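You operate a simulated robot arm through the tools that you are given. There is no shell and no other tool. Be economical: measure what you need, move in short steps, check, and stop when the job is done.

You run a simulated two-armed robot. Do the job below in one go: nothing can be reset, and whatever is moved stays where it is left.

JOB
Hold the grey tray marked gutter on the top of the bench marked fittings steady with one hand, lift the peg with blue head out of it with the other and set it down on the top of the bench marked fittings.

Only the result counts: the job must be done as asked and must still hold three seconds after the hand-in. Knocking over, shifting, dropping, spilling or breaking anything else fails it.

ROBOT AND FRAMES
Two 7-joint arms with two-finger parallel grippers on one trunk, on a base that drives. Base frame: it is fixed to the floor where the robot stands at the start and does not move with it; the origin is under the middle of the robot, x ahead of it, y to its left, z up; the surface under the hand at the start is at about z = 0.8. Units: m, degrees, N and s.
The left shoulder is at the start at [0.06, 0.143, 0.926], the right one opposite. With the tool pointing down near the work surface each hand reaches from about 0.32 to 0.74 m from the robot's upright axis, wherever it stands, measured 20 degrees to its own side. Places, roughly: top of the bench marked fittings [0.7, -0.1, 0.8]. Payload 1.57 kg a hand.
The tool frame of a hand sits at the grasp point between the pads (the TCP): z along the fingers, y along the line on which they close. The tips reach 0.03 m beyond it. The gripper opens to 0.11 m. The fingers are 0.024 m wide and 0.012 m thick; the gripper's body (0.048 by 0.112 m) begins 0.078 m behind the TCP.
Orientation is that of the tool frame in the base frame, as [roll, pitch, yaw] about the fixed x, y, z axes, in that order (R = Rz(yaw) Ry(pitch) Rx(roll)). With the fingers straight down and closing along the base's y, the tool's x points along the base's -x, its y along +y and its z along -z.

CONTROLS
- The arms move only by the tool move_arm. It takes "left_increments", "right_increments" or both (then of equal length, played together; a hand with none holds still); each is a list of rows, each a list of 7 numbers: the turn, a rotation vector about the tool's x, y, z in degrees, then the shift along the tool's x, y, z in m, then the gripper command, from -1 (shut) to 1 (fully open), values between in proportion. In form: [[ax, ay, az, tx, ty, tz, hand], ...]. A call has 1 to 20 rows; each row is the pose to reach, as a shift and turn from the pose commanded when the call began, along the tool's axes at that moment. Each row takes 0.2 s and may step no farther than 0.05 m and 8.6 degrees from the row before; otherwise, or with a gripper value out of range, the whole call is refused. A pose out of reach is approached as far as the arm can. The call stops where the force on the tool passes 40 N (or 10 N more than at its start, if that is more) or the arm is blocked; 0.2 s more then pass. Each finger travels about 0.045 m/s and halts on what it meets, pressing with about 36 N; the grip force reading is that of the motor and also rises with nothing between the fingers. The clock runs only during rows and for 0.2 s after the last one: add rows that repeat a pose to give the fingers time. It gives the time, the measured TCP pose, the force on the tool (base axes), the opening and the grip force at its end, in the units of the frame above (readings bear some noise), with the torque about the TCP (base axes, N m) and any sound that the robot's microphone picked up.
- Cameras (640 x 400 px; columns grow to the right, rows downward): "scene" is now at [0.0507, 0.0058, 1.5364]; the picture's right is [0.06, -1.00, 0.00], its down [-0.74, -0.04, -0.68] and it looks along [0.67, 0.04, -0.74] (base axes); focal length 251 px, centre (320, 200). "left" rides on the left gripper at [0.07, -0.016, -0.141] in its tool frame; the picture's right is [0.23, 0.97, 0.00], its down [-0.86, 0.20, -0.48] and it looks along [-0.47, 0.11, 0.88] (tool axes); focal length 222 px, centre (320, 200). "right" rides on the right gripper at [0.07, 0.016, -0.141] in its tool frame; the picture's right is [-0.23, 0.97, 0.00], its down [-0.86, -0.20, -0.48] and it looks along [-0.47, -0.11, 0.88] (tool axes); focal length 222 px, centre (320, 200). There is no depth. A picture from a camera that has moved, and an enlarged one, comes with that camera's place and axes in the base frame and with its lens.
- grab_frame(camera): a new picture of that camera. The clock stands still meanwhile.
- move_column(by): slides the trunk up (or, below 0, down) by that many m; the arms and the scene camera ride with it, the base frame stays. It gives what a move gives, with no picture.
- base_move(legs): drives the robot by 1 to 6 legs, each [ahead, left, turn to the left] in m, m and degrees, along the robot's own axes; the way and the turn of a leg run together, so that a leg with both is an arc; at most 1.5 m and 180 degrees a leg. The arms and the cameras ride along, it lands a little off, and it stops where it bumps. It gives what a move gives.
- turn_head(pan, tilt): turns the head with the scene camera to pan (to the left, within 86 degrees either way) and tilt (down, from -29 to 69), counted from straight ahead of the robot. It gives what a move gives.
- inspect(camera, box): a new picture of the part [left, top, right, bottom] of that camera's present view, enlarged. The clock stands still meanwhile.
- job_done(): hands the job in; it is judged then, once.

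Go step by step. Nothing tells you exact positions but the pictures and the camera data: compare them with the known pose of the tool, close in by small moves and look again before you grip or let go. The budget is 120 turns and 100 pictures, counting those below and the enlarged ones. Unless the task says otherwise, let go and move clear before handing in, and close with one line.

The tools are called after "Emit:" by a JSON object that holds its "api" and its "payload". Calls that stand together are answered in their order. move_arm: Moves the arms, as the interface text tells. Its arguments: {"type":"object","properties":{"left_increments":{"type":"array","items":{"type":"array","items":{"type":"number"}}},"right_increments":{"type":"array","items":{"type":"array","items":{"type":"number"}}}},"required":[]} The other tools are called the same way: move_column (by) slides the trunk up or down; base_move (legs) drives the base; turn_head (pan, tilt) turns the head that bears the scene camera; grab_frame (camera) takes a picture; inspect (camera, box) takes an enlarged picture of a part of a camera's view; job_done () hands the job in.

At the start:

```text
time: 0.0
left_tcp_pos: [0.4415, 0.1363, 1.0646]
left_orientation: [-179.9, 0.0, -180.0]
left_wrist_force: [-0.3, -0.6, 0.5]
left_wrist_torque: [0.02, 0.0, -0.01]
left_finger_gap: 0.1099
left_grasp_force: 0.0
right_tcp_pos: [0.4264, -0.292, 1.0966]
right_orientation: [-180.0, 0.0, 180.0]
right_wrist_force: [-0.2, -0.7, -0.4]
right_wrist_torque: [0.0, -0.02, 0.0]
right_finger_gap: 0.1102
right_grasp_force: 0.1
trunk travel left (down, up): [-0.525, 0.065]
robot x, y, heading: [-0.0034, 0.0001, -0.4]
head pan, tilt: [3.5, 47.5]
```

scene: 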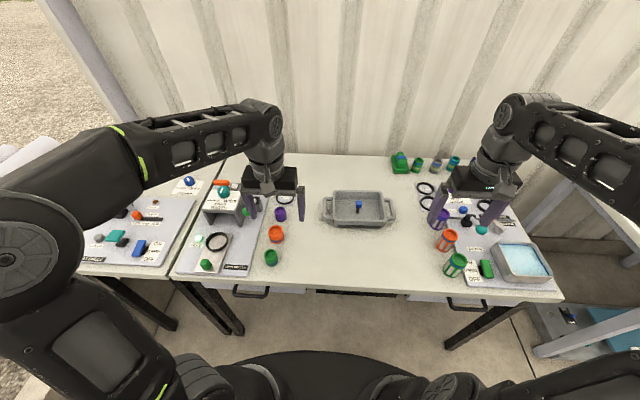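
right: 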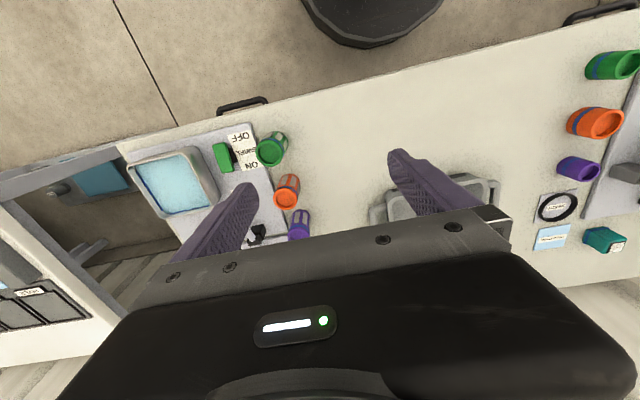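
left: 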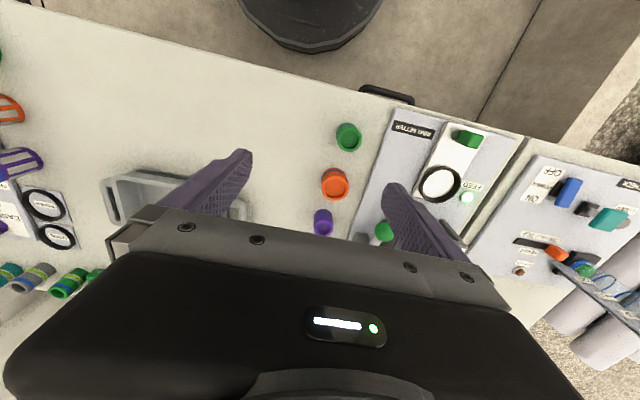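

I see a grey tray with handles in the middle of the bench with a small blue-headed peg in it. I will look closer.

Emit:
{"api": "inspect", "payload": {"camera": "scene", "box": [300, 170, 420, 245]}}

Emit:
{"api": "inspect", "payload": {"camera": "scene", "box": [200, 140, 540, 300]}}

```text
5.33 times, centred on (360, 208) of scene
camera zoom: at [0.0507, 0.0058, 1.5364], right [0.06, -1.0, 0.0], down [-0.74, -0.04, -0.68], along [0.67, 0.04, -0.74], focal length 1336 px, centre (107, 160)
```

zoom: 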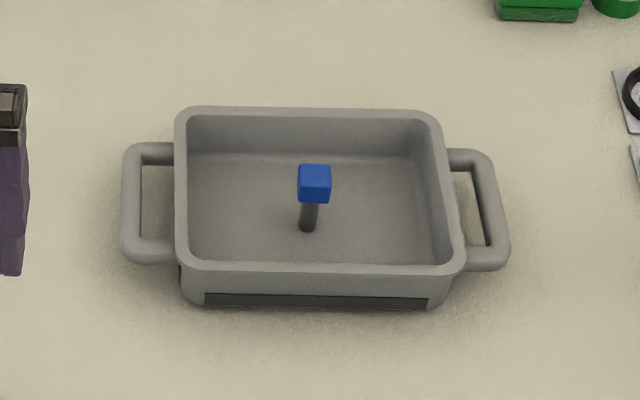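

```text
1.88 times, centred on (370, 220) of scene
camera zoom: at [0.0507, 0.0058, 1.5364], right [0.06, -1.0, 0.0], down [-0.74, -0.04, -0.68], along [0.67, 0.04, -0.74], focal length 472 px, centre (226, 162)
```

zoom: 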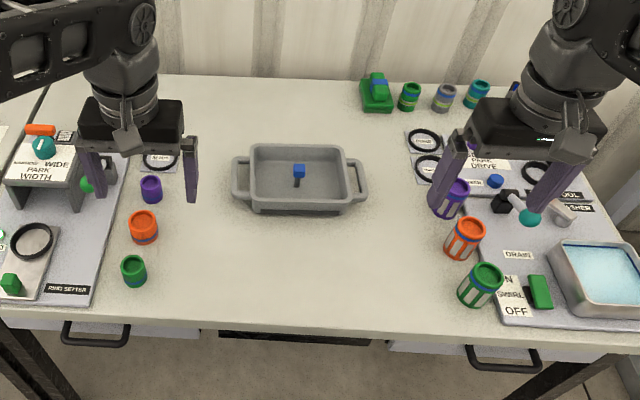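

The peg stands around (0.65, -0.10) with its head at z≈0.86. The tray's left handle bar is near (0.65, 0.01). I'll bring the left hand above that handle, partly closed, for a closer look.

Emit:
{"api": "move_arm", "payload": {"left_increments": [[0, 0, 0, -0.034, -0.018, 0.01, 0.6], [0, 0, 0, -0.068, -0.036, 0.02, 0.2], [0, 0, 0, -0.102, -0.054, 0.03, -0.1], [0, 0, 0, -0.136, -0.072, 0.045, -0.2], [0, 0, 0, -0.17, -0.09, 0.06, -0.2], [0, 0, 0, -0.205, -0.113, 0.08, -0.2], [0, 0, 0, -0.205, -0.113, 0.11, -0.2], [0, 0, 0, -0.205, -0.113, 0.11, -0.2]]}}

Emit:
{"api": "grab_frame", "payload": {"camera": "left"}}

Emit:
{"api": "inspect", "payload": {"camera": "scene", "box": [260, 140, 420, 240]}}

```text
time: 1.8
left_tcp_pos: [0.6443, 0.0237, 0.9526]
left_orientation: [180.0, 0.0, 180.0]
left_wrist_force: [-0.4, -0.1, -0.3]
left_wrist_torque: [0.01, -0.06, 0.01]
left_finger_gap: 0.044
left_grasp_force: 0.1
left hand out of reach, approached as far as the arm can: row 6
right_tcp_pos: [0.4248, -0.2928, 1.0963]
right_orientation: [179.9, 0.1, 180.0]
right_wrist_force: [0.0, -0.2, 0.4]
right_wrist_torque: [0.0, -0.01, -0.01]
right_finger_gap: 0.1101
right_grasp_force: 0.0
trunk travel left (down, up): [-0.525, 0.065]
robot x, y, heading: [0.0019, -0.0017, 0.1]
head pan, tilt: [3.5, 47.5]
```

```text
94 pictures are left
camera left: at [0.5741, 0.0077, 1.0911], right [-0.23, 0.97, 0.0], down [0.85, 0.2, 0.48], along [0.47, 0.11, -0.88], focal length 222 px, centre (320, 200)
```

left: 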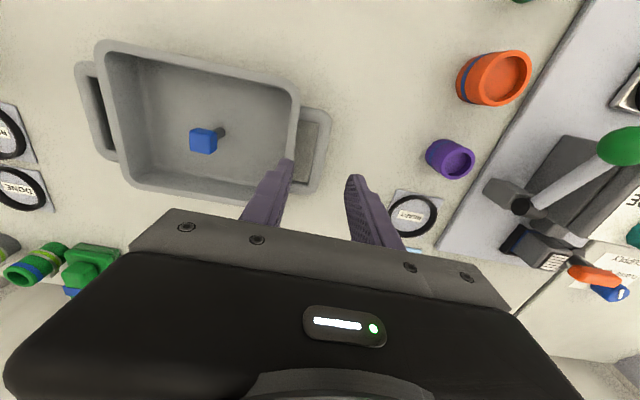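

```text
4.00 times, centred on (340, 190) of scene
camera zoom: at [0.0497, 0.0059, 1.5365], right [0.06, -1.0, 0.0], down [-0.73, -0.04, -0.68], along [0.68, 0.04, -0.74], focal length 1002 px, centre (240, 240)
```

zoom: 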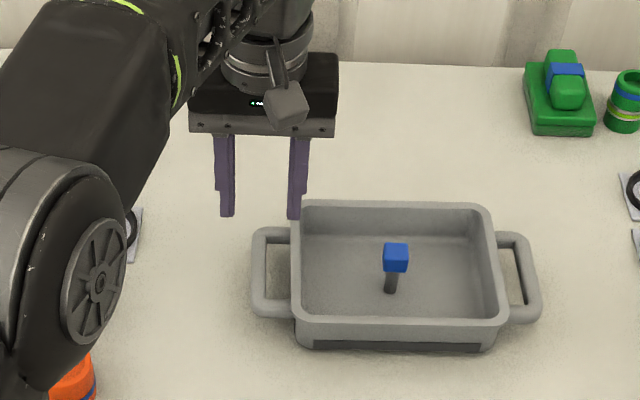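

I'll enlarge the handle in the left camera's view.

Emit:
{"api": "inspect", "payload": {"camera": "left", "box": [180, 70, 372, 190]}}

```text
3.33 times, centred on (276, 130) of left
camera zoom: at [0.5741, 0.0077, 1.0911], right [-0.23, 0.97, 0.0], down [0.85, 0.2, 0.48], along [0.47, 0.11, -0.88], focal length 740 px, centre (467, 433)
```

zoom: 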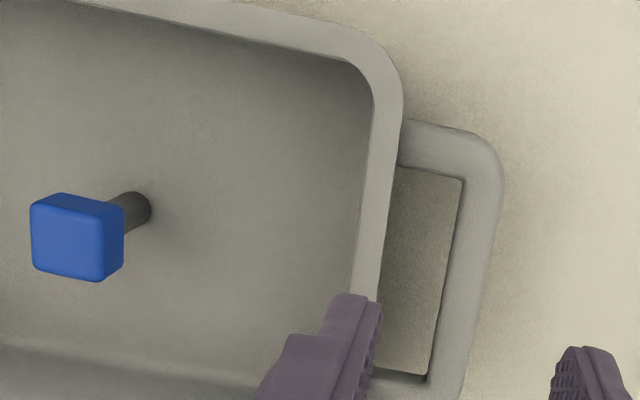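

The handle bar is centred near (0.651, 0.024, 0.838), with about 2 cm of gap to the wall. I'll narrow the fingers to about 3 cm, line up, drop to just above the rim and check.

Emit:
{"api": "move_arm", "payload": {"left_increments": [[0, 0, 0, -0.006, 0.005, 0.0, -0.45], [0, 0, 0, -0.006, 0.005, 0.025, -0.45], [0, 0, 0, -0.006, 0.005, 0.045, -0.45], [0, 0, 0, -0.006, 0.005, 0.062, -0.45], [0, 0, 0, -0.006, 0.005, 0.062, -0.45]]}}

Emit:
{"api": "inspect", "payload": {"camera": "left", "box": [200, 80, 392, 200]}}

Emit:
{"api": "inspect", "payload": {"camera": "scene", "box": [280, 160, 376, 220]}}

```text
time: 3.0
left_tcp_pos: [0.6506, 0.0251, 0.8915]
left_orientation: [-180.0, 0.1, -180.0]
left_wrist_force: [-0.2, 1.4, 0.4]
left_wrist_torque: [-0.03, -0.02, 0.04]
left_finger_gap: 0.0303
left_grasp_force: 0.0
right_tcp_pos: [0.4265, -0.2919, 1.0963]
right_orientation: [-180.0, 0.1, -180.0]
right_wrist_force: [-0.3, -0.1, -0.3]
right_wrist_torque: [0.01, -0.02, 0.02]
right_finger_gap: 0.11
right_grasp_force: 0.1
trunk travel left (down, up): [-0.525, 0.065]
robot x, y, heading: [-0.0027, 0.0001, -0.1]
head pan, tilt: [3.5, 47.5]
```

```text
3.33 times, centred on (296, 140) of left
camera zoom: at [0.5791, 0.0095, 1.0306], right [-0.23, 0.97, 0.0], down [0.86, 0.2, 0.48], along [0.47, 0.11, -0.88], focal length 740 px, centre (400, 400)
```

zoom: 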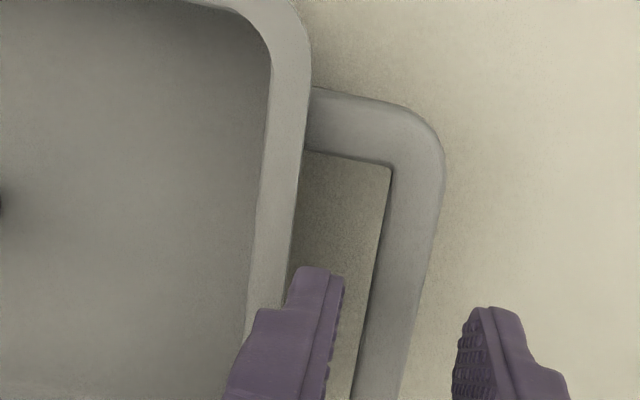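

```text
6.67 times, centred on (328, 190) of scene
camera zoom: at [0.0508, 0.0058, 1.5364], right [0.06, -1.0, 0.0], down [-0.74, -0.04, -0.68], along [0.67, 0.04, -0.74], focal length 1671 px, centre (267, 267)
```

zoom: 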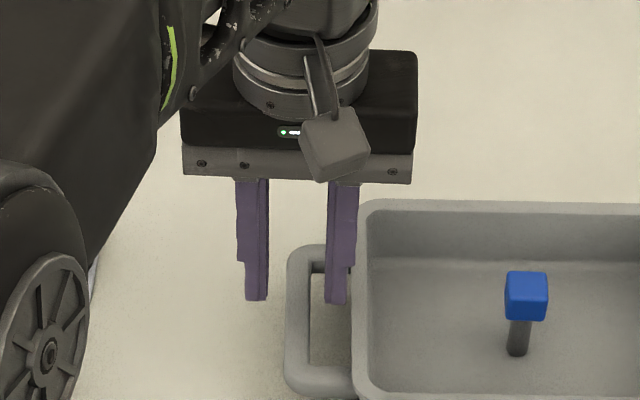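

The inner finger sits about 2 mm toward the wall from the gap centre. I'll correct that and lower into the gap.

Emit:
{"api": "move_arm", "payload": {"left_increments": [[0, 0, 0, 0.0, 0.002, 0.0, -0.45], [0, 0, 0, 0.0, 0.002, 0.012, -0.45], [0, 0, 0, 0.0, 0.002, 0.024, -0.45], [0, 0, 0, 0.0, 0.002, 0.036, -0.45], [0, 0, 0, 0.0, 0.002, 0.048, -0.45]]}}

Emit:
{"api": "inspect", "payload": {"camera": "left", "box": [200, 80, 392, 200]}}

Emit:
{"api": "inspect", "payload": {"camera": "scene", "box": [280, 160, 376, 220]}}

```text
time: 4.2
left_tcp_pos: [0.6525, 0.0288, 0.8436]
left_orientation: [180.0, 0.0, -180.0]
left_wrist_force: [-0.5, -0.1, -0.9]
left_wrist_torque: [0.03, 0.0, -0.03]
left_finger_gap: 0.0301
left_grasp_force: 0.2
right_tcp_pos: [0.427, -0.2918, 1.0967]
right_orientation: [-180.0, 0.0, 179.9]
right_wrist_force: [0.2, 0.6, -0.6]
right_wrist_torque: [0.03, -0.03, 0.01]
right_finger_gap: 0.1101
right_grasp_force: 0.1
trunk travel left (down, up): [-0.525, 0.065]
robot x, y, heading: [-0.0001, -0.0017, -0.1]
head pan, tilt: [3.5, 47.5]
```

```text
3.33 times, centred on (296, 140) of left
camera zoom: at [0.5811, 0.0126, 0.9836], right [-0.23, 0.97, 0.0], down [0.86, 0.2, 0.48], along [0.47, 0.11, -0.88], focal length 740 px, centre (400, 400)
```

zoom: 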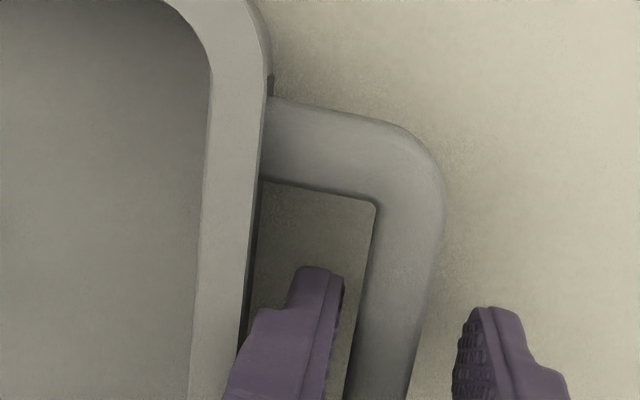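

```text
6.67 times, centred on (328, 190) of scene
camera zoom: at [0.051, 0.0058, 1.5364], right [0.06, -1.0, 0.0], down [-0.74, -0.04, -0.68], along [0.67, 0.04, -0.74], focal length 1671 px, centre (267, 267)
```

zoom: 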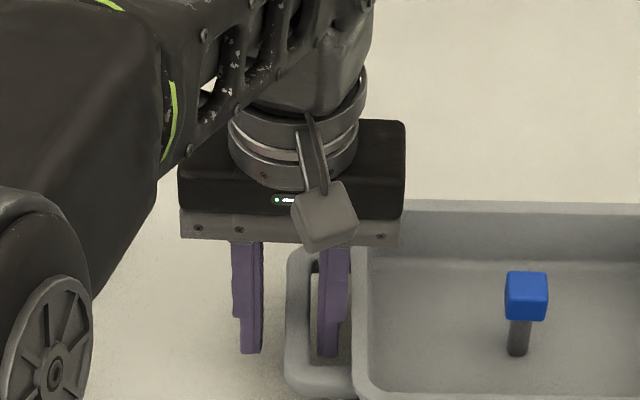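

Both fingers straddle the handle bar. I'll centre on it and close.

Emit:
{"api": "move_arm", "payload": {"left_increments": [[0, 0, 0, 0, -0.001, 0.0, -0.5], [0, 0, 0, 0.0, -0.0025, 0.0, -0.6], [0, 0, 0, 0.0, -0.0025, 0.0, -0.7], [0, 0, 0, 0.0, -0.0025, 0.0, -0.75], [0, 0, 0, 0.0, -0.0025, 0.0, -0.85], [0, 0, 0, 0.0, -0.0025, 0.0, -1], [0, 0, 0, 0.0, -0.0025, 0.0, -1], [0, 0, 0, 0.0, -0.0025, 0.0, -1]]}}

Emit:
{"api": "inspect", "payload": {"camera": "scene", "box": [300, 170, 420, 245]}}

Emit:
{"api": "inspect", "payload": {"camera": "left", "box": [100, 40, 420, 240]}}

```text
time: 6.0
left_tcp_pos: [0.6519, 0.0268, 0.8438]
left_orientation: [180.0, -0.2, 180.0]
left_wrist_force: [0.7, 0.2, 0.7]
left_wrist_torque: [0.04, -0.09, 0.01]
left_finger_gap: 0.0131
left_grasp_force: 29.6
right_tcp_pos: [0.4263, -0.2907, 1.0953]
right_orientation: [-180.0, -0.1, -180.0]
right_wrist_force: [0.1, 0.0, 0.5]
right_wrist_torque: [-0.03, 0.02, -0.01]
right_finger_gap: 0.1101
right_grasp_force: 0.0
trunk travel left (down, up): [-0.525, 0.065]
robot x, y, heading: [-0.0006, 0.0003, -0.1]
head pan, tilt: [3.5, 47.5]
```

```text
5.33 times, centred on (360, 208) of scene
camera zoom: at [0.0509, 0.0058, 1.5364], right [0.06, -1.0, 0.0], down [-0.74, -0.04, -0.68], along [0.67, 0.04, -0.74], focal length 1336 px, centre (107, 160)
```

zoom: 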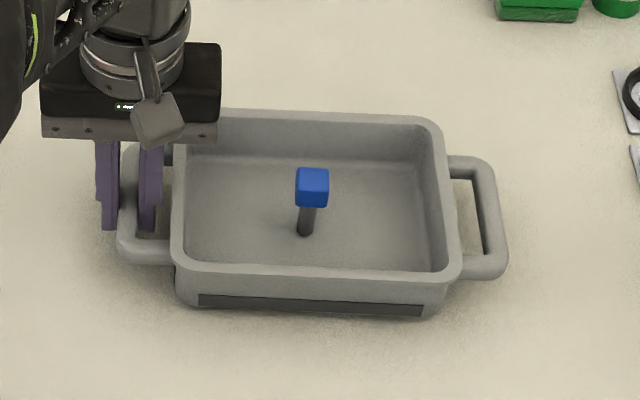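

```text
2.00 times, centred on (260, 140) of left
camera zoom: at [0.5812, 0.0102, 0.9833], right [-0.23, 0.97, 0.0], down [0.86, 0.2, 0.48], along [0.47, 0.11, -0.88], focal length 444 px, centre (440, 320)
```

zoom: 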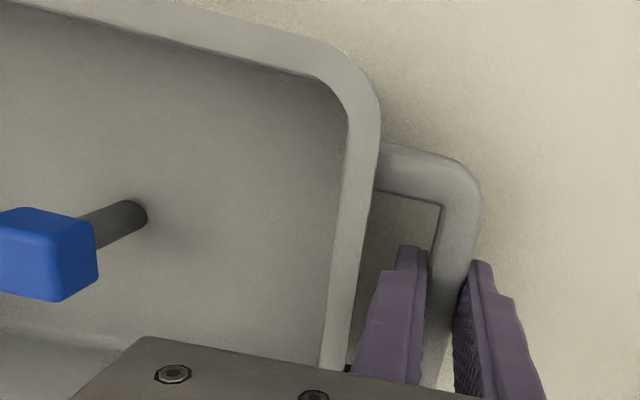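

The handle is gripped and the tray has hardly moved. Next I'll turn the right hand 90° so its fingers close along x, staging it to the right of the tray.

Emit:
{"api": "move_arm", "payload": {"right_increments": [[0, 0, -8.2, -0.01, 0.01, 0.004, 0.8], [0, 0, -16.4, -0.02, 0.02, 0.008, 0.6], [0, 0, -24.5, -0.03, 0.03, 0.012, 0.4], [0, 0, -32.7, -0.045, 0.035, 0.016, 0.2], [0, 0, -40.9, -0.06, 0.04, 0.02, 0.1], [0, 0, -49.1, -0.07, 0.05, 0.024, 0], [0, 0, -57.3, -0.08, 0.06, 0.028, 0], [0, 0, -65.5, -0.095, 0.07, 0.03, 0], [0, 0, -73.6, -0.11, 0.08, 0.034, 0], [0, 0, -81.8, -0.12, 0.09, 0.038, 0], [0, 0, -90, -0.13, 0.1, 0.04, 0], [0, 0, -90, -0.13, 0.1, 0.04, 0]]}}

Emit:
{"api": "grab_frame", "payload": {"camera": "right"}}

Emit:
{"api": "grab_frame", "payload": {"camera": "scene"}}

```text
time: 8.6
left_tcp_pos: [0.6515, 0.0259, 0.8445]
left_orientation: [-180.0, 0.0, -179.9]
left_wrist_force: [0.2, 0.1, 0.4]
left_wrist_torque: [0.04, 0.02, -0.02]
left_finger_gap: 0.0131
left_grasp_force: 29.9
right_tcp_pos: [0.5565, -0.1911, 1.056]
right_orientation: [-179.9, 0.0, -89.9]
right_wrist_force: [-0.7, -0.9, 0.2]
right_wrist_torque: [0.01, 0.0, 0.01]
right_finger_gap: 0.055
right_grasp_force: 0.1
trunk travel left (down, up): [-0.525, 0.065]
robot x, y, heading: [-0.0004, 0.0006, -0.0]
head pan, tilt: [3.5, 47.5]
```

```text
85 pictures are left
camera right: at [0.5405, -0.2627, 1.197], right [-0.97, 0.23, 0.0], down [0.2, 0.86, 0.48], along [0.11, 0.47, -0.88], focal length 222 px, centre (320, 200)
```

right: 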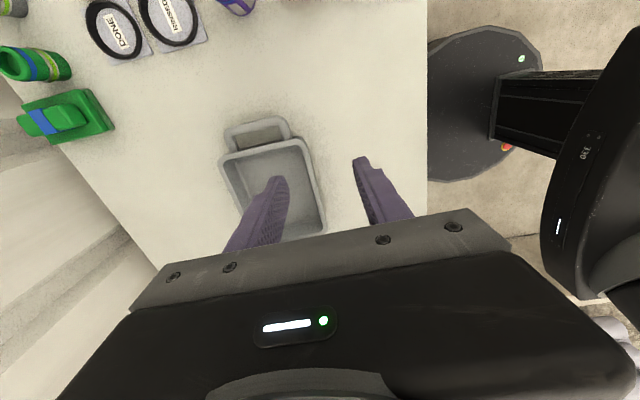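

```text
84 pictures are left
camera scene: at [0.0508, 0.0057, 1.5364], right [0.06, -1.0, 0.0], down [-0.74, -0.04, -0.68], along [0.67, 0.04, -0.74], focal length 251 px, centre (320, 200)
```

scene: 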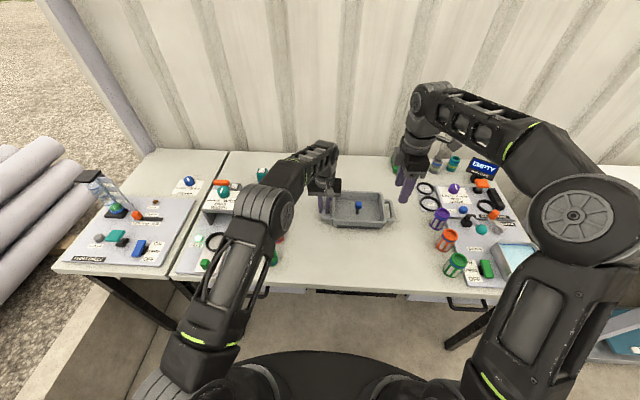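

The right hand is turned and clear of everything. I'll move it over the peg at a safe height.

Emit:
{"api": "move_arm", "payload": {"right_increments": [[0, 0, 0, -0.015, -0.02, 0.02, 0], [0, 0, 0, -0.035, -0.045, 0.04, -0.1], [0, 0, 0, -0.055, -0.065, 0.06, -0.15], [0, 0, 0, -0.075, -0.085, 0.08, -0.15], [0, 0, 0, -0.095, -0.0955, 0.096, -0.15], [0, 0, 0, -0.095, -0.0955, 0.096, -0.15]]}}

Emit:
{"api": "grab_frame", "payload": {"camera": "right"}}

Emit:
{"api": "inspect", "payload": {"camera": "scene", "box": [280, 140, 440, 240]}}

```text
time: 10.0
left_tcp_pos: [0.6521, 0.0265, 0.8438]
left_orientation: [-180.0, 0.0, -180.0]
left_wrist_force: [0.2, -0.6, 0.0]
left_wrist_torque: [0.04, 0.0, -0.01]
left_finger_gap: 0.0133
left_grasp_force: 29.6
right_tcp_pos: [0.65, -0.0937, 0.9604]
right_orientation: [-180.0, -0.1, -90.0]
right_wrist_force: [0.2, 0.1, 0.0]
right_wrist_torque: [-0.01, -0.04, -0.01]
right_finger_gap: 0.0468
right_grasp_force: 0.1
trunk travel left (down, up): [-0.525, 0.065]
robot x, y, heading: [0.0017, 0.0009, -0.0]
head pan, tilt: [3.5, 47.5]
```

```text
83 pictures are left
camera right: at [0.6345, -0.1642, 1.1009], right [-0.97, 0.23, 0.0], down [0.2, 0.86, 0.48], along [0.11, 0.47, -0.88], focal length 222 px, centre (320, 200)
```

right: 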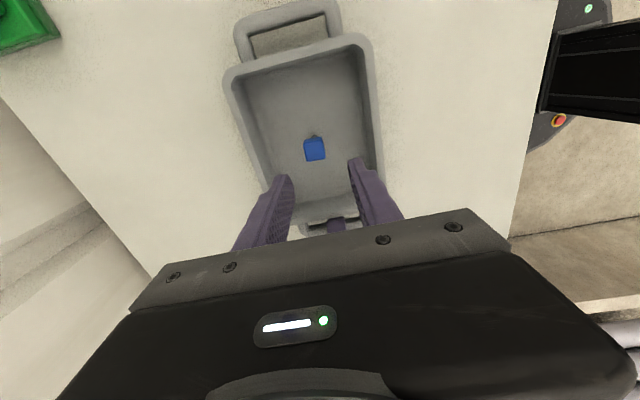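

```text
4.00 times, centred on (360, 190) of scene
camera zoom: at [0.0508, 0.0058, 1.5364], right [0.06, -1.0, 0.0], down [-0.74, -0.04, -0.68], along [0.67, 0.04, -0.74], focal length 1002 px, centre (160, 240)
```

zoom: 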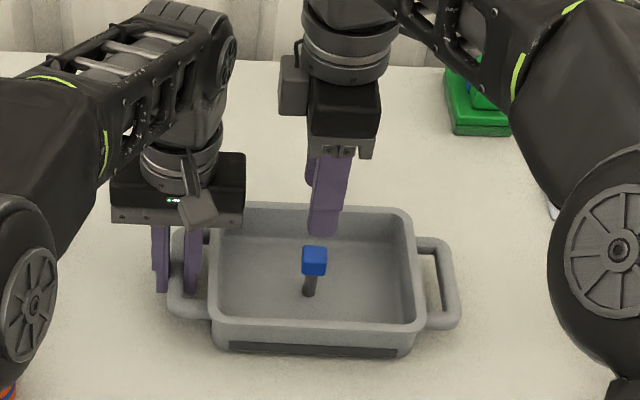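

The hand is nearly centred over the head. I'll nudge it and drop to just above the head before checking.

Emit:
{"api": "move_arm", "payload": {"right_increments": [[0, 0, 0, 0.003, -0.002, 0.018, -0.15], [0, 0, 0, 0.003, -0.002, 0.036, -0.15], [0, 0, 0, 0.003, -0.002, 0.052, -0.15], [0, 0, 0, 0.003, -0.002, 0.052, -0.15]]}}

Emit:
{"api": "inspect", "payload": {"camera": "right", "box": [220, 80, 412, 200]}}

Emit:
{"api": "inspect", "payload": {"camera": "scene", "box": [300, 150, 420, 225]}}

```text
time: 11.0
left_tcp_pos: [0.6513, 0.027, 0.8435]
left_orientation: [180.0, 0.0, 179.9]
left_wrist_force: [-0.9, 0.4, 0.6]
left_wrist_torque: [-0.02, 0.02, -0.04]
left_finger_gap: 0.0133
left_grasp_force: 30.0
right_tcp_pos: [0.6518, -0.0984, 0.9075]
right_orientation: [-179.9, 0.1, -90.0]
right_wrist_force: [-0.1, 0.5, 0.4]
right_wrist_torque: [0.07, -0.02, 0.0]
right_finger_gap: 0.0466
right_grasp_force: 0.1
trunk travel left (down, up): [-0.525, 0.065]
robot x, y, heading: [0.0017, 0.002, -0.0]
head pan, tilt: [3.5, 47.5]
```

```text
3.33 times, centred on (316, 140) of right
camera zoom: at [0.6365, -0.1694, 1.0479], right [-0.97, 0.23, 0.0], down [0.2, 0.86, 0.48], along [0.11, 0.47, -0.88], focal length 740 px, centre (333, 400)
```

zoom: 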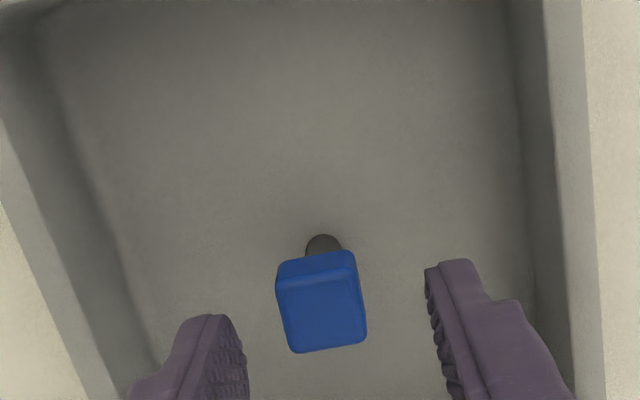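

```text
5.33 times, centred on (360, 188) of scene
camera zoom: at [0.0508, 0.0059, 1.5364], right [0.06, -1.0, 0.0], down [-0.74, -0.04, -0.68], along [0.67, 0.04, -0.74], focal length 1336 px, centre (107, 267)
```

zoom: 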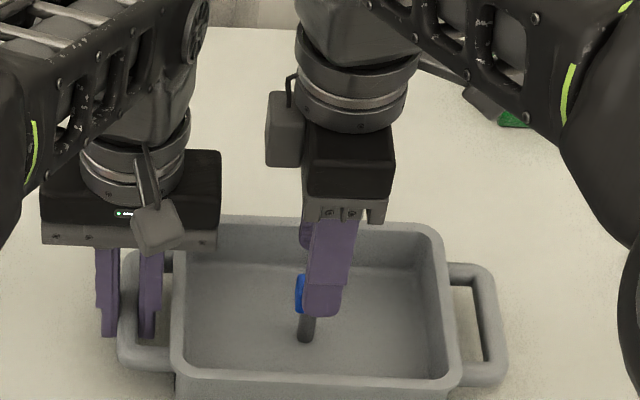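

The head sits between the fingers, about 3 mm off in x. I'll correct that and lower until the pads are around the head.

Emit:
{"api": "move_arm", "payload": {"right_increments": [[0, 0, 0, -0.001, -0.003, 0.0, -0.15], [0, 0, 0, -0.001, -0.003, 0.016, -0.15], [0, 0, 0, -0.001, -0.003, 0.032, -0.15], [0, 0, 0, -0.001, -0.003, 0.048, -0.15], [0, 0, 0, -0.001, -0.003, 0.048, -0.15]]}}

Emit:
{"api": "inspect", "payload": {"camera": "right", "box": [220, 80, 412, 200]}}

Emit:
{"api": "inspect", "payload": {"camera": "scene", "box": [300, 150, 420, 225]}}

```text
time: 12.2
left_tcp_pos: [0.6519, 0.0252, 0.8448]
left_orientation: [-180.0, 0.0, 179.9]
left_wrist_force: [0.5, 0.1, 1.0]
left_wrist_torque: [-0.02, 0.02, -0.03]
left_finger_gap: 0.0131
left_grasp_force: 28.9
right_tcp_pos: [0.6566, -0.0987, 0.8589]
right_orientation: [179.9, 0.0, -90.0]
right_wrist_force: [-0.8, 0.3, 0.4]
right_wrist_torque: [0.02, 0.02, -0.03]
right_finger_gap: 0.0469
right_grasp_force: 0.1
trunk travel left (down, up): [-0.525, 0.065]
robot x, y, heading: [-0.0015, -0.0013, 0.2]
head pan, tilt: [3.5, 47.5]
```

```text
3.33 times, centred on (316, 140) of right
camera zoom: at [0.6417, -0.1687, 0.9997], right [-0.97, 0.23, 0.0], down [0.2, 0.86, 0.48], along [0.11, 0.47, -0.88], focal length 740 px, centre (333, 400)
```

zoom: 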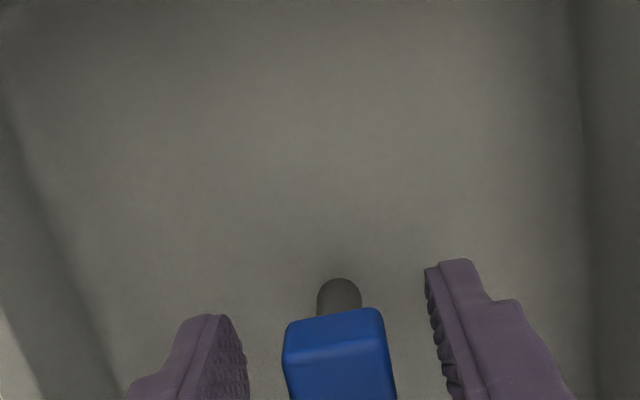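

```text
5.33 times, centred on (360, 188) of scene
camera zoom: at [0.0509, 0.0059, 1.5364], right [0.06, -1.0, 0.0], down [-0.74, -0.04, -0.68], along [0.67, 0.04, -0.74], focal length 1336 px, centre (107, 267)
```

zoom: 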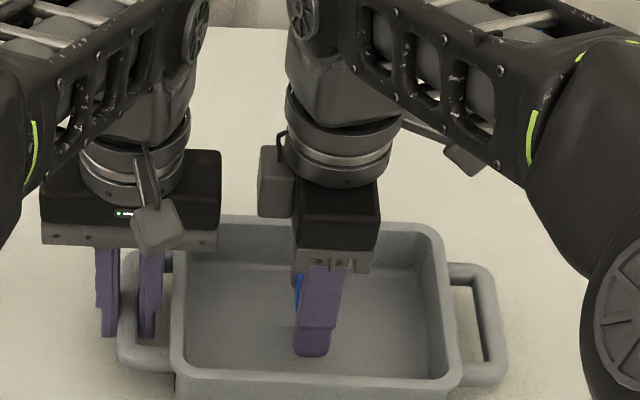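

The head is centred between the pads, so I'll close the right hand.

Emit:
{"api": "move_arm", "payload": {"right_increments": [[0, 0, 0, -0.001, 0, 0, -0.4], [0, 0, 0, -0.001, 0, 0, -0.55], [0, 0, 0, -0.001, 0, 0, -0.7], [0, 0, 0, -0.001, 0, 0, -0.85], [0, 0, 0, -0.001, 0, 0, -1], [0, 0, 0, -0.001, 0, 0, -1], [0, 0, 0, -0.001, 0, 0, -1]]}}

Emit:
{"api": "inspect", "payload": {"camera": "right", "box": [220, 80, 412, 200]}}

```text
time: 13.8
left_tcp_pos: [0.6517, 0.0258, 0.8428]
left_orientation: [180.0, 0.0, 180.0]
left_wrist_force: [-0.9, -1.0, -0.2]
left_wrist_torque: [0.03, -0.06, -0.04]
left_finger_gap: 0.013
left_grasp_force: 29.9
right_tcp_pos: [0.6577, -0.0984, 0.8596]
right_orientation: [-179.9, 0.0, -90.0]
right_wrist_force: [0.3, -0.5, -0.1]
right_wrist_torque: [0.02, 0.01, 0.01]
right_finger_gap: 0.0211
right_grasp_force: 34.0
trunk travel left (down, up): [-0.525, 0.065]
robot x, y, heading: [-0.0004, 0.0005, 0.1]
head pan, tilt: [3.5, 47.5]
```

```text
3.33 times, centred on (316, 140) of right
camera zoom: at [0.641, -0.168, 1.0006], right [-0.97, 0.23, 0.0], down [0.2, 0.86, 0.48], along [0.11, 0.47, -0.88], focal length 740 px, centre (333, 400)
```

zoom: 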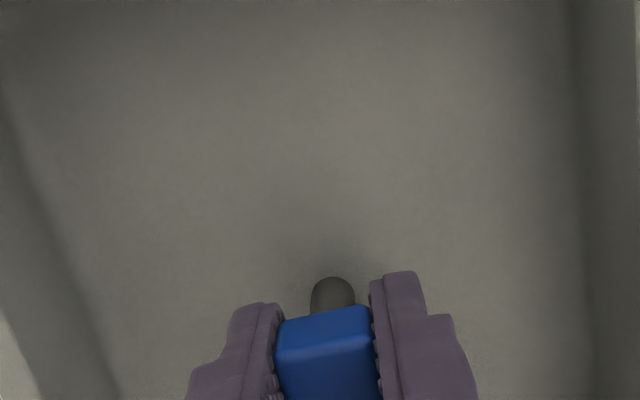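

The head is gripped (gap 21 mm). I'll lift slowly straight up.

Emit:
{"api": "move_arm", "payload": {"right_increments": [[0, 0, 0, 0, 0, -0.003, -1], [0, 0, 0, 0, 0, -0.006, -1], [0, 0, 0, 0, 0, -0.01, -1], [0, 0, 0, 0, 0, -0.015, -1], [0, 0, 0, 0, 0, -0.02, -1], [0, 0, 0, 0, 0, -0.03, -1], [0, 0, 0, 0, 0, -0.04, -1], [0, 0, 0, 0, 0, -0.05, -1]]}}

Emit:
{"api": "inspect", "payload": {"camera": "scene", "box": [300, 150, 420, 225]}}

```text
time: 15.6
left_tcp_pos: [0.6523, 0.0262, 0.8441]
left_orientation: [179.9, -0.1, 180.0]
left_wrist_force: [-0.5, 0.0, 1.3]
left_wrist_torque: [0.01, -0.08, -0.03]
left_finger_gap: 0.0132
left_grasp_force: 30.3
right_tcp_pos: [0.6569, -0.0982, 0.912]
right_orientation: [179.9, 0.1, -89.9]
right_wrist_force: [-0.6, 0.8, -0.4]
right_wrist_torque: [0.02, -0.01, 0.0]
right_finger_gap: 0.0208
right_grasp_force: 33.8
trunk travel left (down, up): [-0.525, 0.065]
robot x, y, heading: [-0.0002, 0.0007, -0.0]
head pan, tilt: [3.5, 47.5]
```

```text
5.33 times, centred on (360, 188) of scene
camera zoom: at [0.0508, 0.0059, 1.5364], right [0.06, -1.0, 0.0], down [-0.74, -0.04, -0.68], along [0.67, 0.04, -0.74], focal length 1336 px, centre (107, 267)
```

zoom: 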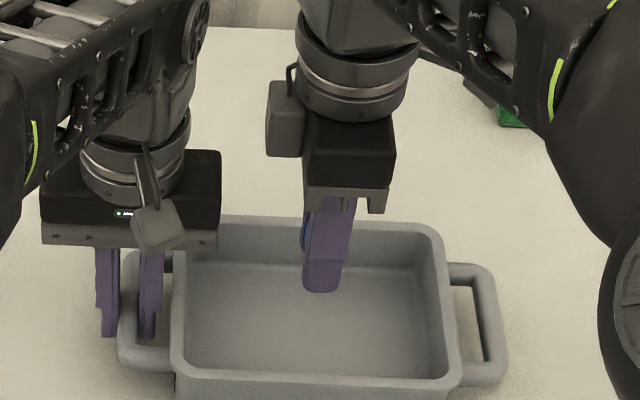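

It rises without resistance and the tray stays put. I'll lift further and look at the peg's length.

Emit:
{"api": "move_arm", "payload": {"right_increments": [[0, 0, 0, 0, 0, -0.025, -1], [0, 0, 0, 0, 0, -0.05, -1], [0, 0, 0, 0, 0, -0.075, -1]]}}

Emit:
{"api": "inspect", "payload": {"camera": "right", "box": [220, 80, 412, 200]}}

Emit:
{"api": "inspect", "payload": {"camera": "left", "box": [0, 0, 320, 200]}}

Emit:
{"api": "inspect", "payload": {"camera": "scene", "box": [300, 130, 420, 205]}}

```text
time: 16.4
left_tcp_pos: [0.652, 0.0251, 0.8443]
left_orientation: [180.0, 0.0, -180.0]
left_wrist_force: [-0.8, 0.1, 1.3]
left_wrist_torque: [0.01, 0.01, -0.01]
left_finger_gap: 0.0131
left_grasp_force: 30.0
right_tcp_pos: [0.6567, -0.097, 0.964]
right_orientation: [-180.0, 0.0, -90.1]
right_wrist_force: [0.2, 0.4, -0.2]
right_wrist_torque: [-0.02, 0.0, -0.02]
right_finger_gap: 0.0206
right_grasp_force: 34.3
right hand out of reach, approached as far as the arm can: row 3
trunk travel left (down, up): [-0.525, 0.065]
robot x, y, heading: [-0.0009, 0.0005, 0.1]
head pan, tilt: [3.5, 47.5]
```

```text
3.33 times, centred on (316, 140) of right
camera zoom: at [0.6404, -0.1683, 1.1039], right [-0.97, 0.23, 0.0], down [0.2, 0.86, 0.48], along [0.11, 0.47, -0.88], focal length 740 px, centre (333, 400)
```

zoom: 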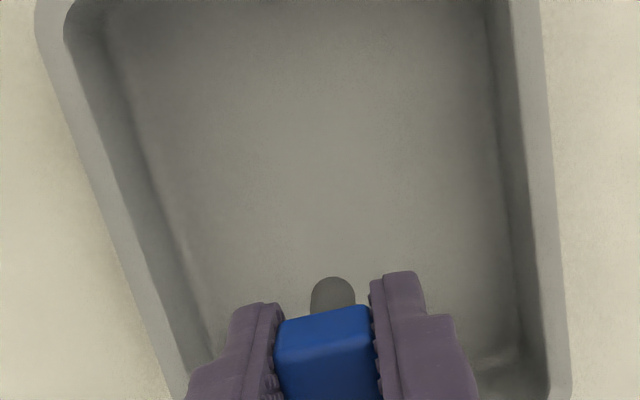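

```text
2.00 times, centred on (160, 100) of left
camera zoom: at [0.5811, 0.0101, 0.9832], right [-0.23, 0.97, 0.0], down [0.86, 0.2, 0.48], along [0.47, 0.11, -0.88], focal length 444 px, centre (640, 400)
```

zoom: 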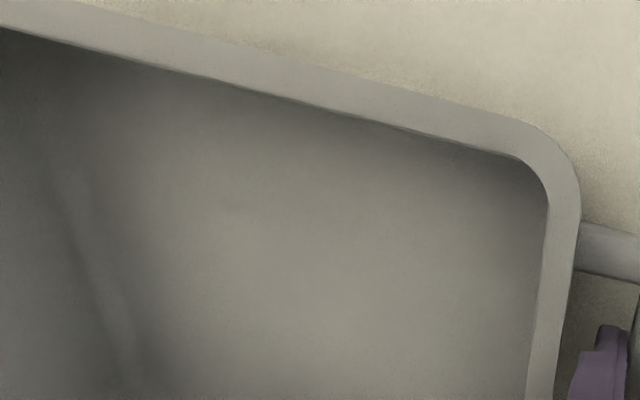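

```text
5.33 times, centred on (360, 168) of scene
camera zoom: at [0.0508, 0.0057, 1.5364], right [0.06, -1.0, 0.0], down [-0.74, -0.04, -0.68], along [0.67, 0.04, -0.74], focal length 1336 px, centre (107, 373)
```

zoom: 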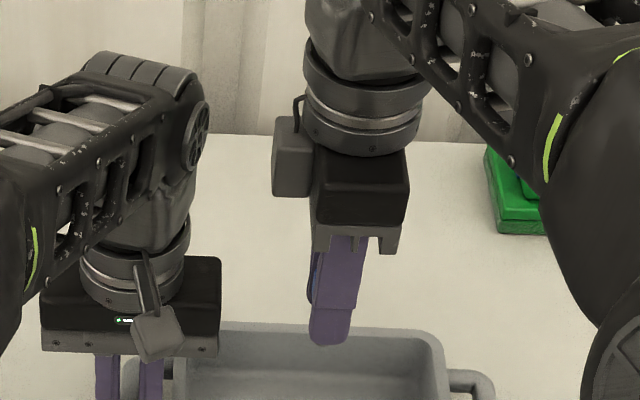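

The peg is fully out; nothing more was hidden in the tray. I'll carry it to the clear bench area in front of the tray at around (0.48, -0.13).

Emit:
{"api": "move_arm", "payload": {"right_increments": [[0, 0, 0, 0.005, 0.03, 0.0, -1], [0, 0, 0, 0.01, 0.065, 0.0, -1], [0, 0, 0, 0.02, 0.1, 0.0, -1], [0, 0, 0, 0.03, 0.14, 0.005, -1], [0, 0, 0, 0.032, 0.175, 0.01, -1], [0, 0, 0, 0.032, 0.175, 0.03, -1], [0, 0, 0, 0.032, 0.175, 0.05, -1], [0, 0, 0, 0.032, 0.175, 0.05, -1]]}}

Emit:
{"api": "grab_frame", "payload": {"camera": "scene"}}

Emit:
{"api": "grab_frame", "payload": {"camera": "right"}}

Emit:
{"api": "inspect", "payload": {"camera": "scene", "box": [300, 170, 420, 245]}}

```text
time: 18.2
left_tcp_pos: [0.6522, 0.0271, 0.8432]
left_orientation: [-180.0, 0.0, -179.9]
left_wrist_force: [0.3, 1.6, 0.5]
left_wrist_torque: [-0.02, 0.09, 0.04]
left_finger_gap: 0.0132
left_grasp_force: 29.4
right_tcp_pos: [0.4811, -0.1297, 0.9103]
right_orientation: [180.0, 0.1, -90.0]
right_wrist_force: [0.0, -0.5, -0.6]
right_wrist_torque: [0.0, 0.01, 0.0]
right_finger_gap: 0.0209
right_grasp_force: 33.6
trunk travel left (down, up): [-0.525, 0.065]
robot x, y, heading: [-0.0038, -0.0033, 0.2]
head pan, tilt: [3.5, 47.5]
```

```text
72 pictures are left
camera scene: at [0.0509, 0.0059, 1.5364], right [0.06, -1.0, 0.0], down [-0.74, -0.04, -0.68], along [0.67, 0.04, -0.74], focal length 251 px, centre (320, 200)
```

scene: 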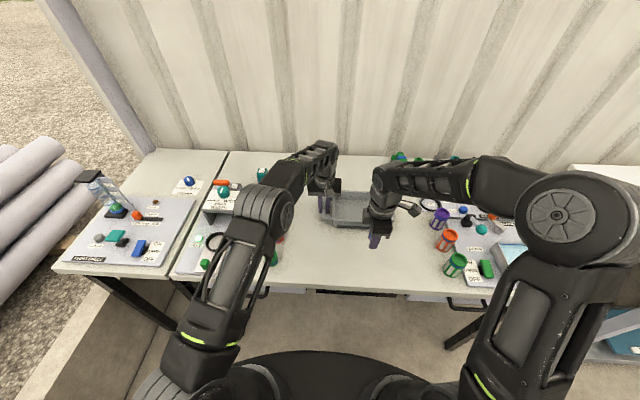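

```text
71 pictures are left
camera right: at [0.4649, -0.2, 1.0508], right [-0.97, 0.23, 0.0], down [0.2, 0.86, 0.48], along [0.11, 0.47, -0.88], focal length 222 px, centre (320, 200)
```

right: 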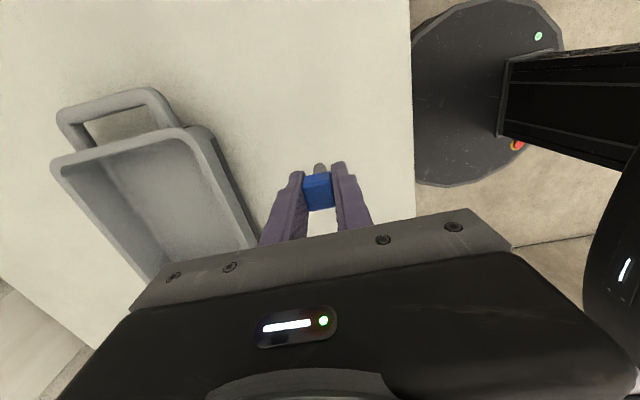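

```text
5.33 times, centred on (360, 208) of scene
camera zoom: at [0.0509, 0.0059, 1.5364], right [0.06, -1.0, 0.0], down [-0.74, -0.04, -0.68], along [0.67, 0.04, -0.74], focal length 1336 px, centre (107, 160)
```

zoom: 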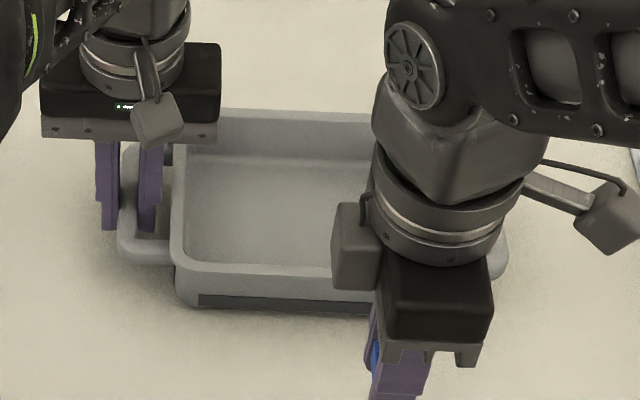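

The spot is clear. I'll lower to just above expected contact, then step down finely watching force.

Emit:
{"api": "move_arm", "payload": {"right_increments": [[0, 0, 0, 0, 0, 0.02, -1], [0, 0, 0, 0, 0, 0.035, -1], [0, 0, 0, 0, 0, 0.045, -1], [0, 0, 0, 0, 0, 0.05, -1], [0, 0, 0, 0, 0, 0.05, -1]]}}

Emit:
{"api": "inspect", "payload": {"camera": "right", "box": [272, 130, 368, 190]}}

```text
time: 19.4
left_tcp_pos: [0.652, 0.0266, 0.8438]
left_orientation: [180.0, 0.0, -179.9]
left_wrist_force: [0.3, 0.8, 0.5]
left_wrist_torque: [0.02, -0.01, -0.07]
left_finger_gap: 0.0132
left_grasp_force: 30.2
right_tcp_pos: [0.4836, -0.1302, 0.86]
right_orientation: [180.0, 0.0, -90.0]
right_wrist_force: [-0.2, 1.4, -0.2]
right_wrist_torque: [-0.04, 0.0, 0.01]
right_finger_gap: 0.021
right_grasp_force: 34.2
trunk travel left (down, up): [-0.525, 0.065]
robot x, y, heading: [0.0005, 0.0007, -0.1]
head pan, tilt: [3.5, 47.5]
```

```text
6.67 times, centred on (320, 160) of right
camera zoom: at [0.4668, -0.2001, 1.0005], right [-0.97, 0.23, 0.0], down [0.2, 0.86, 0.48], along [0.11, 0.47, -0.88], focal length 1481 px, centre (320, 467)
```

zoom: 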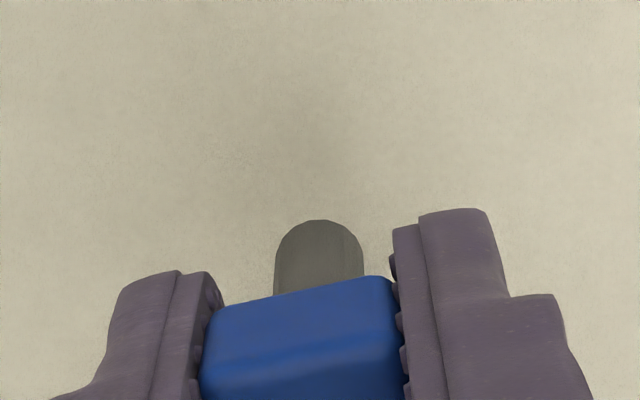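

No contact yet. I'll go down a few more millimetres.

Emit:
{"api": "move_arm", "payload": {"right_increments": [[0, 0, 0, 0, 0, 0.001, -1], [0, 0, 0, 0, 0, 0.002, -1], [0, 0, 0, 0, 0, 0.003, -1], [0, 0, 0, 0, 0, 0.004, -1]]}}

```text
time: 20.4
left_tcp_pos: [0.6517, 0.0262, 0.8431]
left_orientation: [-180.0, -0.1, -179.9]
left_wrist_force: [-0.4, 0.1, 0.2]
left_wrist_torque: [0.04, -0.02, 0.03]
left_finger_gap: 0.013
left_grasp_force: 30.1
right_tcp_pos: [0.4826, -0.1294, 0.857]
right_orientation: [180.0, 0.0, -90.0]
right_wrist_force: [-0.7, 0.2, 0.7]
right_wrist_torque: [0.0, 0.0, 0.03]
right_finger_gap: 0.0209
right_grasp_force: 34.2
trunk travel left (down, up): [-0.525, 0.065]
robot x, y, heading: [0.0014, 0.0008, -0.1]
head pan, tilt: [3.5, 47.5]
```

Still free of contact, so I continue down.

Emit:
{"api": "move_arm", "payload": {"right_increments": [[0, 0, 0, 0, 0, 0.001, -1], [0, 0, 0, 0, 0, 0.002, -1], [0, 0, 0, 0, 0, 0.003, -1]]}}

Emit:
{"api": "inspect", "payload": {"camera": "right", "box": [272, 130, 368, 190]}}

Emit:
{"api": "inspect", "payload": {"camera": "scene", "box": [340, 220, 420, 270]}}

```text
time: 21.2
left_tcp_pos: [0.6527, 0.0253, 0.844]
left_orientation: [-180.0, 0.0, -179.9]
left_wrist_force: [0.1, -0.7, 0.3]
left_wrist_torque: [0.0, 0.02, -0.03]
left_finger_gap: 0.0133
left_grasp_force: 30.9
right_tcp_pos: [0.4835, -0.1286, 0.8538]
right_orientation: [179.8, 0.0, -90.0]
right_wrist_force: [0.3, -0.4, -1.6]
right_wrist_torque: [0.01, 0.03, -0.03]
right_finger_gap: 0.0206
right_grasp_force: 34.1
trunk travel left (down, up): [-0.525, 0.065]
robot x, y, heading: [-0.0017, 0.0006, 0.1]
head pan, tilt: [3.5, 47.5]
```

```text
6.67 times, centred on (320, 160) of right
camera zoom: at [0.4671, -0.1991, 0.9947], right [-0.97, 0.23, 0.0], down [0.2, 0.86, 0.48], along [0.11, 0.47, -0.88], focal length 1481 px, centre (320, 467)
```

zoom: 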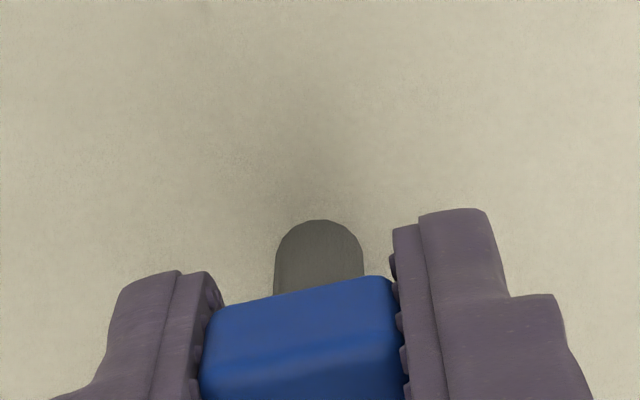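

```text
8.00 times, centred on (380, 245) of scene
camera zoom: at [0.0508, 0.0058, 1.5364], right [0.06, -1.0, 0.0], down [-0.74, -0.04, -0.68], along [0.67, 0.04, -0.74], focal length 2005 px, centre (-160, -160)
```

zoom: 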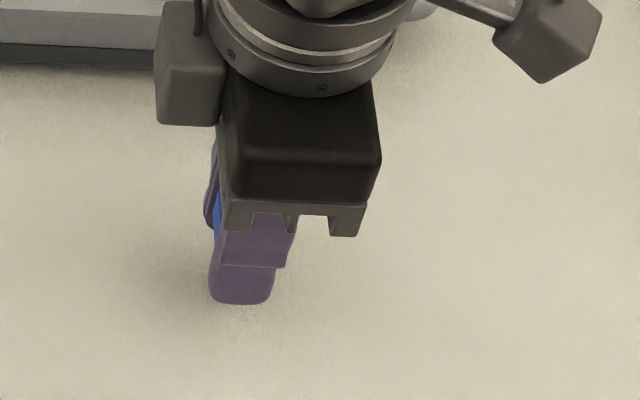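

The shadow is closing in on the shaft end. I continue in 1 mm steps.

Emit:
{"api": "move_arm", "payload": {"right_increments": [[0, 0, 0, 0, 0, 0.001, -1], [0, 0, 0, 0, 0, 0.002, -1], [0, 0, 0, 0, 0, 0.003, -1]]}}

Emit:
{"api": "inspect", "payload": {"camera": "right", "box": [272, 130, 368, 190]}}

```text
time: 22.0
left_tcp_pos: [0.6518, 0.0264, 0.844]
left_orientation: [180.0, -0.1, 179.9]
left_wrist_force: [0.4, 0.7, 0.1]
left_wrist_torque: [0.0, -0.01, -0.02]
left_finger_gap: 0.0133
left_grasp_force: 29.8
right_tcp_pos: [0.4835, -0.129, 0.8505]
right_orientation: [-180.0, 0.0, -90.0]
right_wrist_force: [0.6, -0.1, 0.3]
right_wrist_torque: [0.01, 0.01, -0.04]
right_finger_gap: 0.021
right_grasp_force: 33.6
trunk travel left (down, up): [-0.525, 0.065]
robot x, y, heading: [-0.0008, -0.0037, -0.0]
head pan, tilt: [3.5, 47.5]
```

```text
6.67 times, centred on (320, 160) of right
camera zoom: at [0.4673, -0.1996, 0.9916], right [-0.97, 0.23, 0.0], down [0.2, 0.86, 0.48], along [0.11, 0.47, -0.88], focal length 1481 px, centre (320, 467)
```

zoom: 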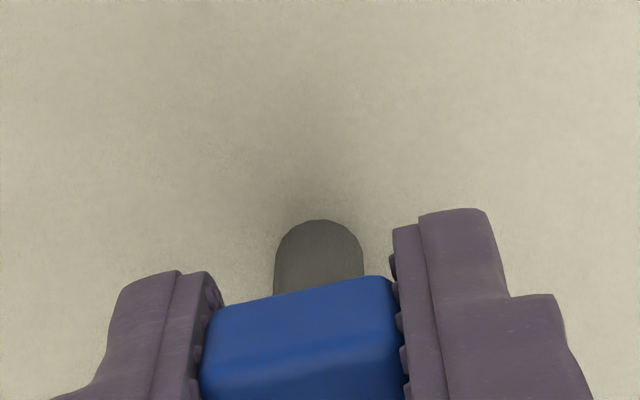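

No contact force yet; the estimate says only a millimetre or two remain.

Emit:
{"api": "move_arm", "payload": {"right_increments": [[0, 0, 0, 0, 0, 0.001, -1], [0, 0, 0, 0, 0, 0.002, -1]]}}

Emit:
{"api": "inspect", "payload": {"camera": "right", "box": [272, 130, 368, 190]}}

```text
time: 22.6
left_tcp_pos: [0.6523, 0.0269, 0.8436]
left_orientation: [179.9, 0.0, 180.0]
left_wrist_force: [1.8, 0.3, 0.8]
left_wrist_torque: [0.02, 0.03, 0.04]
left_finger_gap: 0.0131
left_grasp_force: 30.1
right_tcp_pos: [0.4829, -0.1279, 0.8492]
right_orientation: [180.0, 0.0, -90.0]
right_wrist_force: [0.0, 0.3, -0.4]
right_wrist_torque: [-0.05, 0.0, -0.04]
right_finger_gap: 0.0209
right_grasp_force: 34.1
trunk travel left (down, up): [-0.525, 0.065]
robot x, y, heading: [-0.0023, -0.0017, 0.1]
head pan, tilt: [3.5, 47.5]
```

```text
6.67 times, centred on (320, 160) of right
camera zoom: at [0.4669, -0.1991, 0.9896], right [-0.97, 0.23, 0.0], down [0.2, 0.86, 0.48], along [0.11, 0.47, -0.88], focal length 1481 px, centre (320, 467)
```

zoom: 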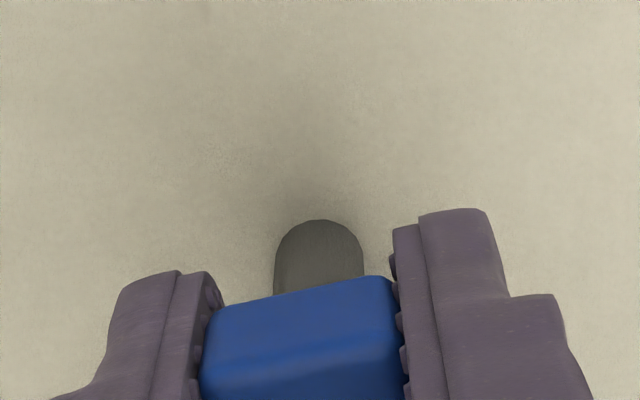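

Almost there; a further 2 mm, still watching the force.

Emit:
{"api": "move_arm", "payload": {"right_increments": [[0, 0, 0, 0, 0, 0.001, -1], [0, 0, 0, 0, 0, 0.002, -1]]}}

Emit:
{"api": "inspect", "payload": {"camera": "right", "box": [272, 130, 368, 190]}}

```text
time: 23.2
left_tcp_pos: [0.65, 0.0261, 0.8444]
left_orientation: [-180.0, 0.1, 180.0]
left_wrist_force: [0.5, -0.4, 0.1]
left_wrist_torque: [0.03, 0.02, 0.01]
left_finger_gap: 0.0132
left_grasp_force: 30.2
right_tcp_pos: [0.484, -0.1289, 0.8475]
right_orientation: [-179.8, 0.0, -90.0]
right_wrist_force: [-3.7, -0.9, 22.0]
right_wrist_torque: [-0.04, 0.18, -0.01]
right_finger_gap: 0.0205
right_grasp_force: 34.4
trunk travel left (down, up): [-0.525, 0.065]
robot x, y, heading: [-0.0016, -0.0016, -0.2]
head pan, tilt: [3.5, 47.5]
```

```text
6.67 times, centred on (320, 160) of right
camera zoom: at [0.4667, -0.199, 0.9891], right [-0.97, 0.23, 0.0], down [0.2, 0.86, 0.48], along [0.11, 0.47, -0.88], focal length 1481 px, centre (320, 467)
```

zoom: 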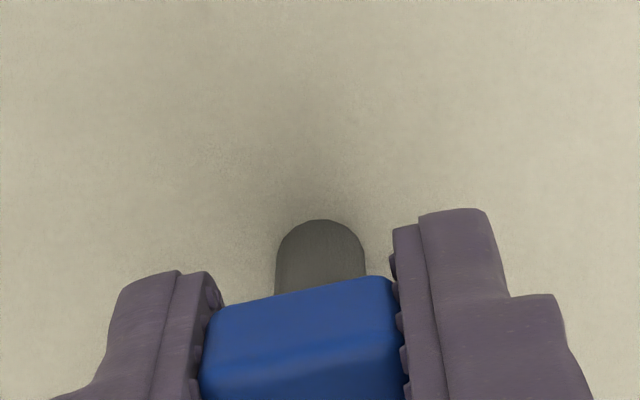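

Contact is made at 22 N. I'll back off 0.7 mm to unload and open gently.

Emit:
{"api": "move_arm", "payload": {"right_increments": [[0, 0, 0, 0, 0, -0.0009, -1], [0, 0, 0, 0, 0, -0.0009, -1]]}}

```text
time: 23.8
left_tcp_pos: [0.652, 0.0269, 0.8451]
left_orientation: [-180.0, 0.0, -180.0]
left_wrist_force: [-0.1, -0.1, -0.3]
left_wrist_torque: [-0.06, 0.1, -0.09]
left_finger_gap: 0.0132
left_grasp_force: 29.9
right_tcp_pos: [0.483, -0.1288, 0.8485]
right_orientation: [-180.0, 0.0, -89.9]
right_wrist_force: [1.6, -1.1, 16.3]
right_wrist_torque: [-0.06, -0.13, 0.03]
right_finger_gap: 0.0207
right_grasp_force: 33.9
trunk travel left (down, up): [-0.525, 0.065]
robot x, y, heading: [0.0011, -0.0022, 0.1]
head pan, tilt: [3.5, 47.5]
```

Emit:
{"api": "move_arm", "payload": {"right_increments": [[0, 0, 0, 0, 0, -0.0006, -1], [0, 0, 0, 0, 0, -0.0006, -1]]}}

```text
time: 24.4
left_tcp_pos: [0.6521, 0.0258, 0.844]
left_orientation: [-179.9, -0.1, 180.0]
left_wrist_force: [0.1, -0.2, -0.9]
left_wrist_torque: [-0.01, -0.02, -0.1]
left_finger_gap: 0.0133
left_grasp_force: 29.8
right_tcp_pos: [0.4835, -0.1286, 0.8477]
right_orientation: [179.9, 0.0, -90.0]
right_wrist_force: [3.7, 0.0, 7.1]
right_wrist_torque: [0.02, -0.11, 0.04]
right_finger_gap: 0.0206
right_grasp_force: 33.7
trunk travel left (down, up): [-0.525, 0.065]
robot x, y, heading: [-0.0017, 0.0015, -0.2]
head pan, tilt: [3.5, 47.5]
```

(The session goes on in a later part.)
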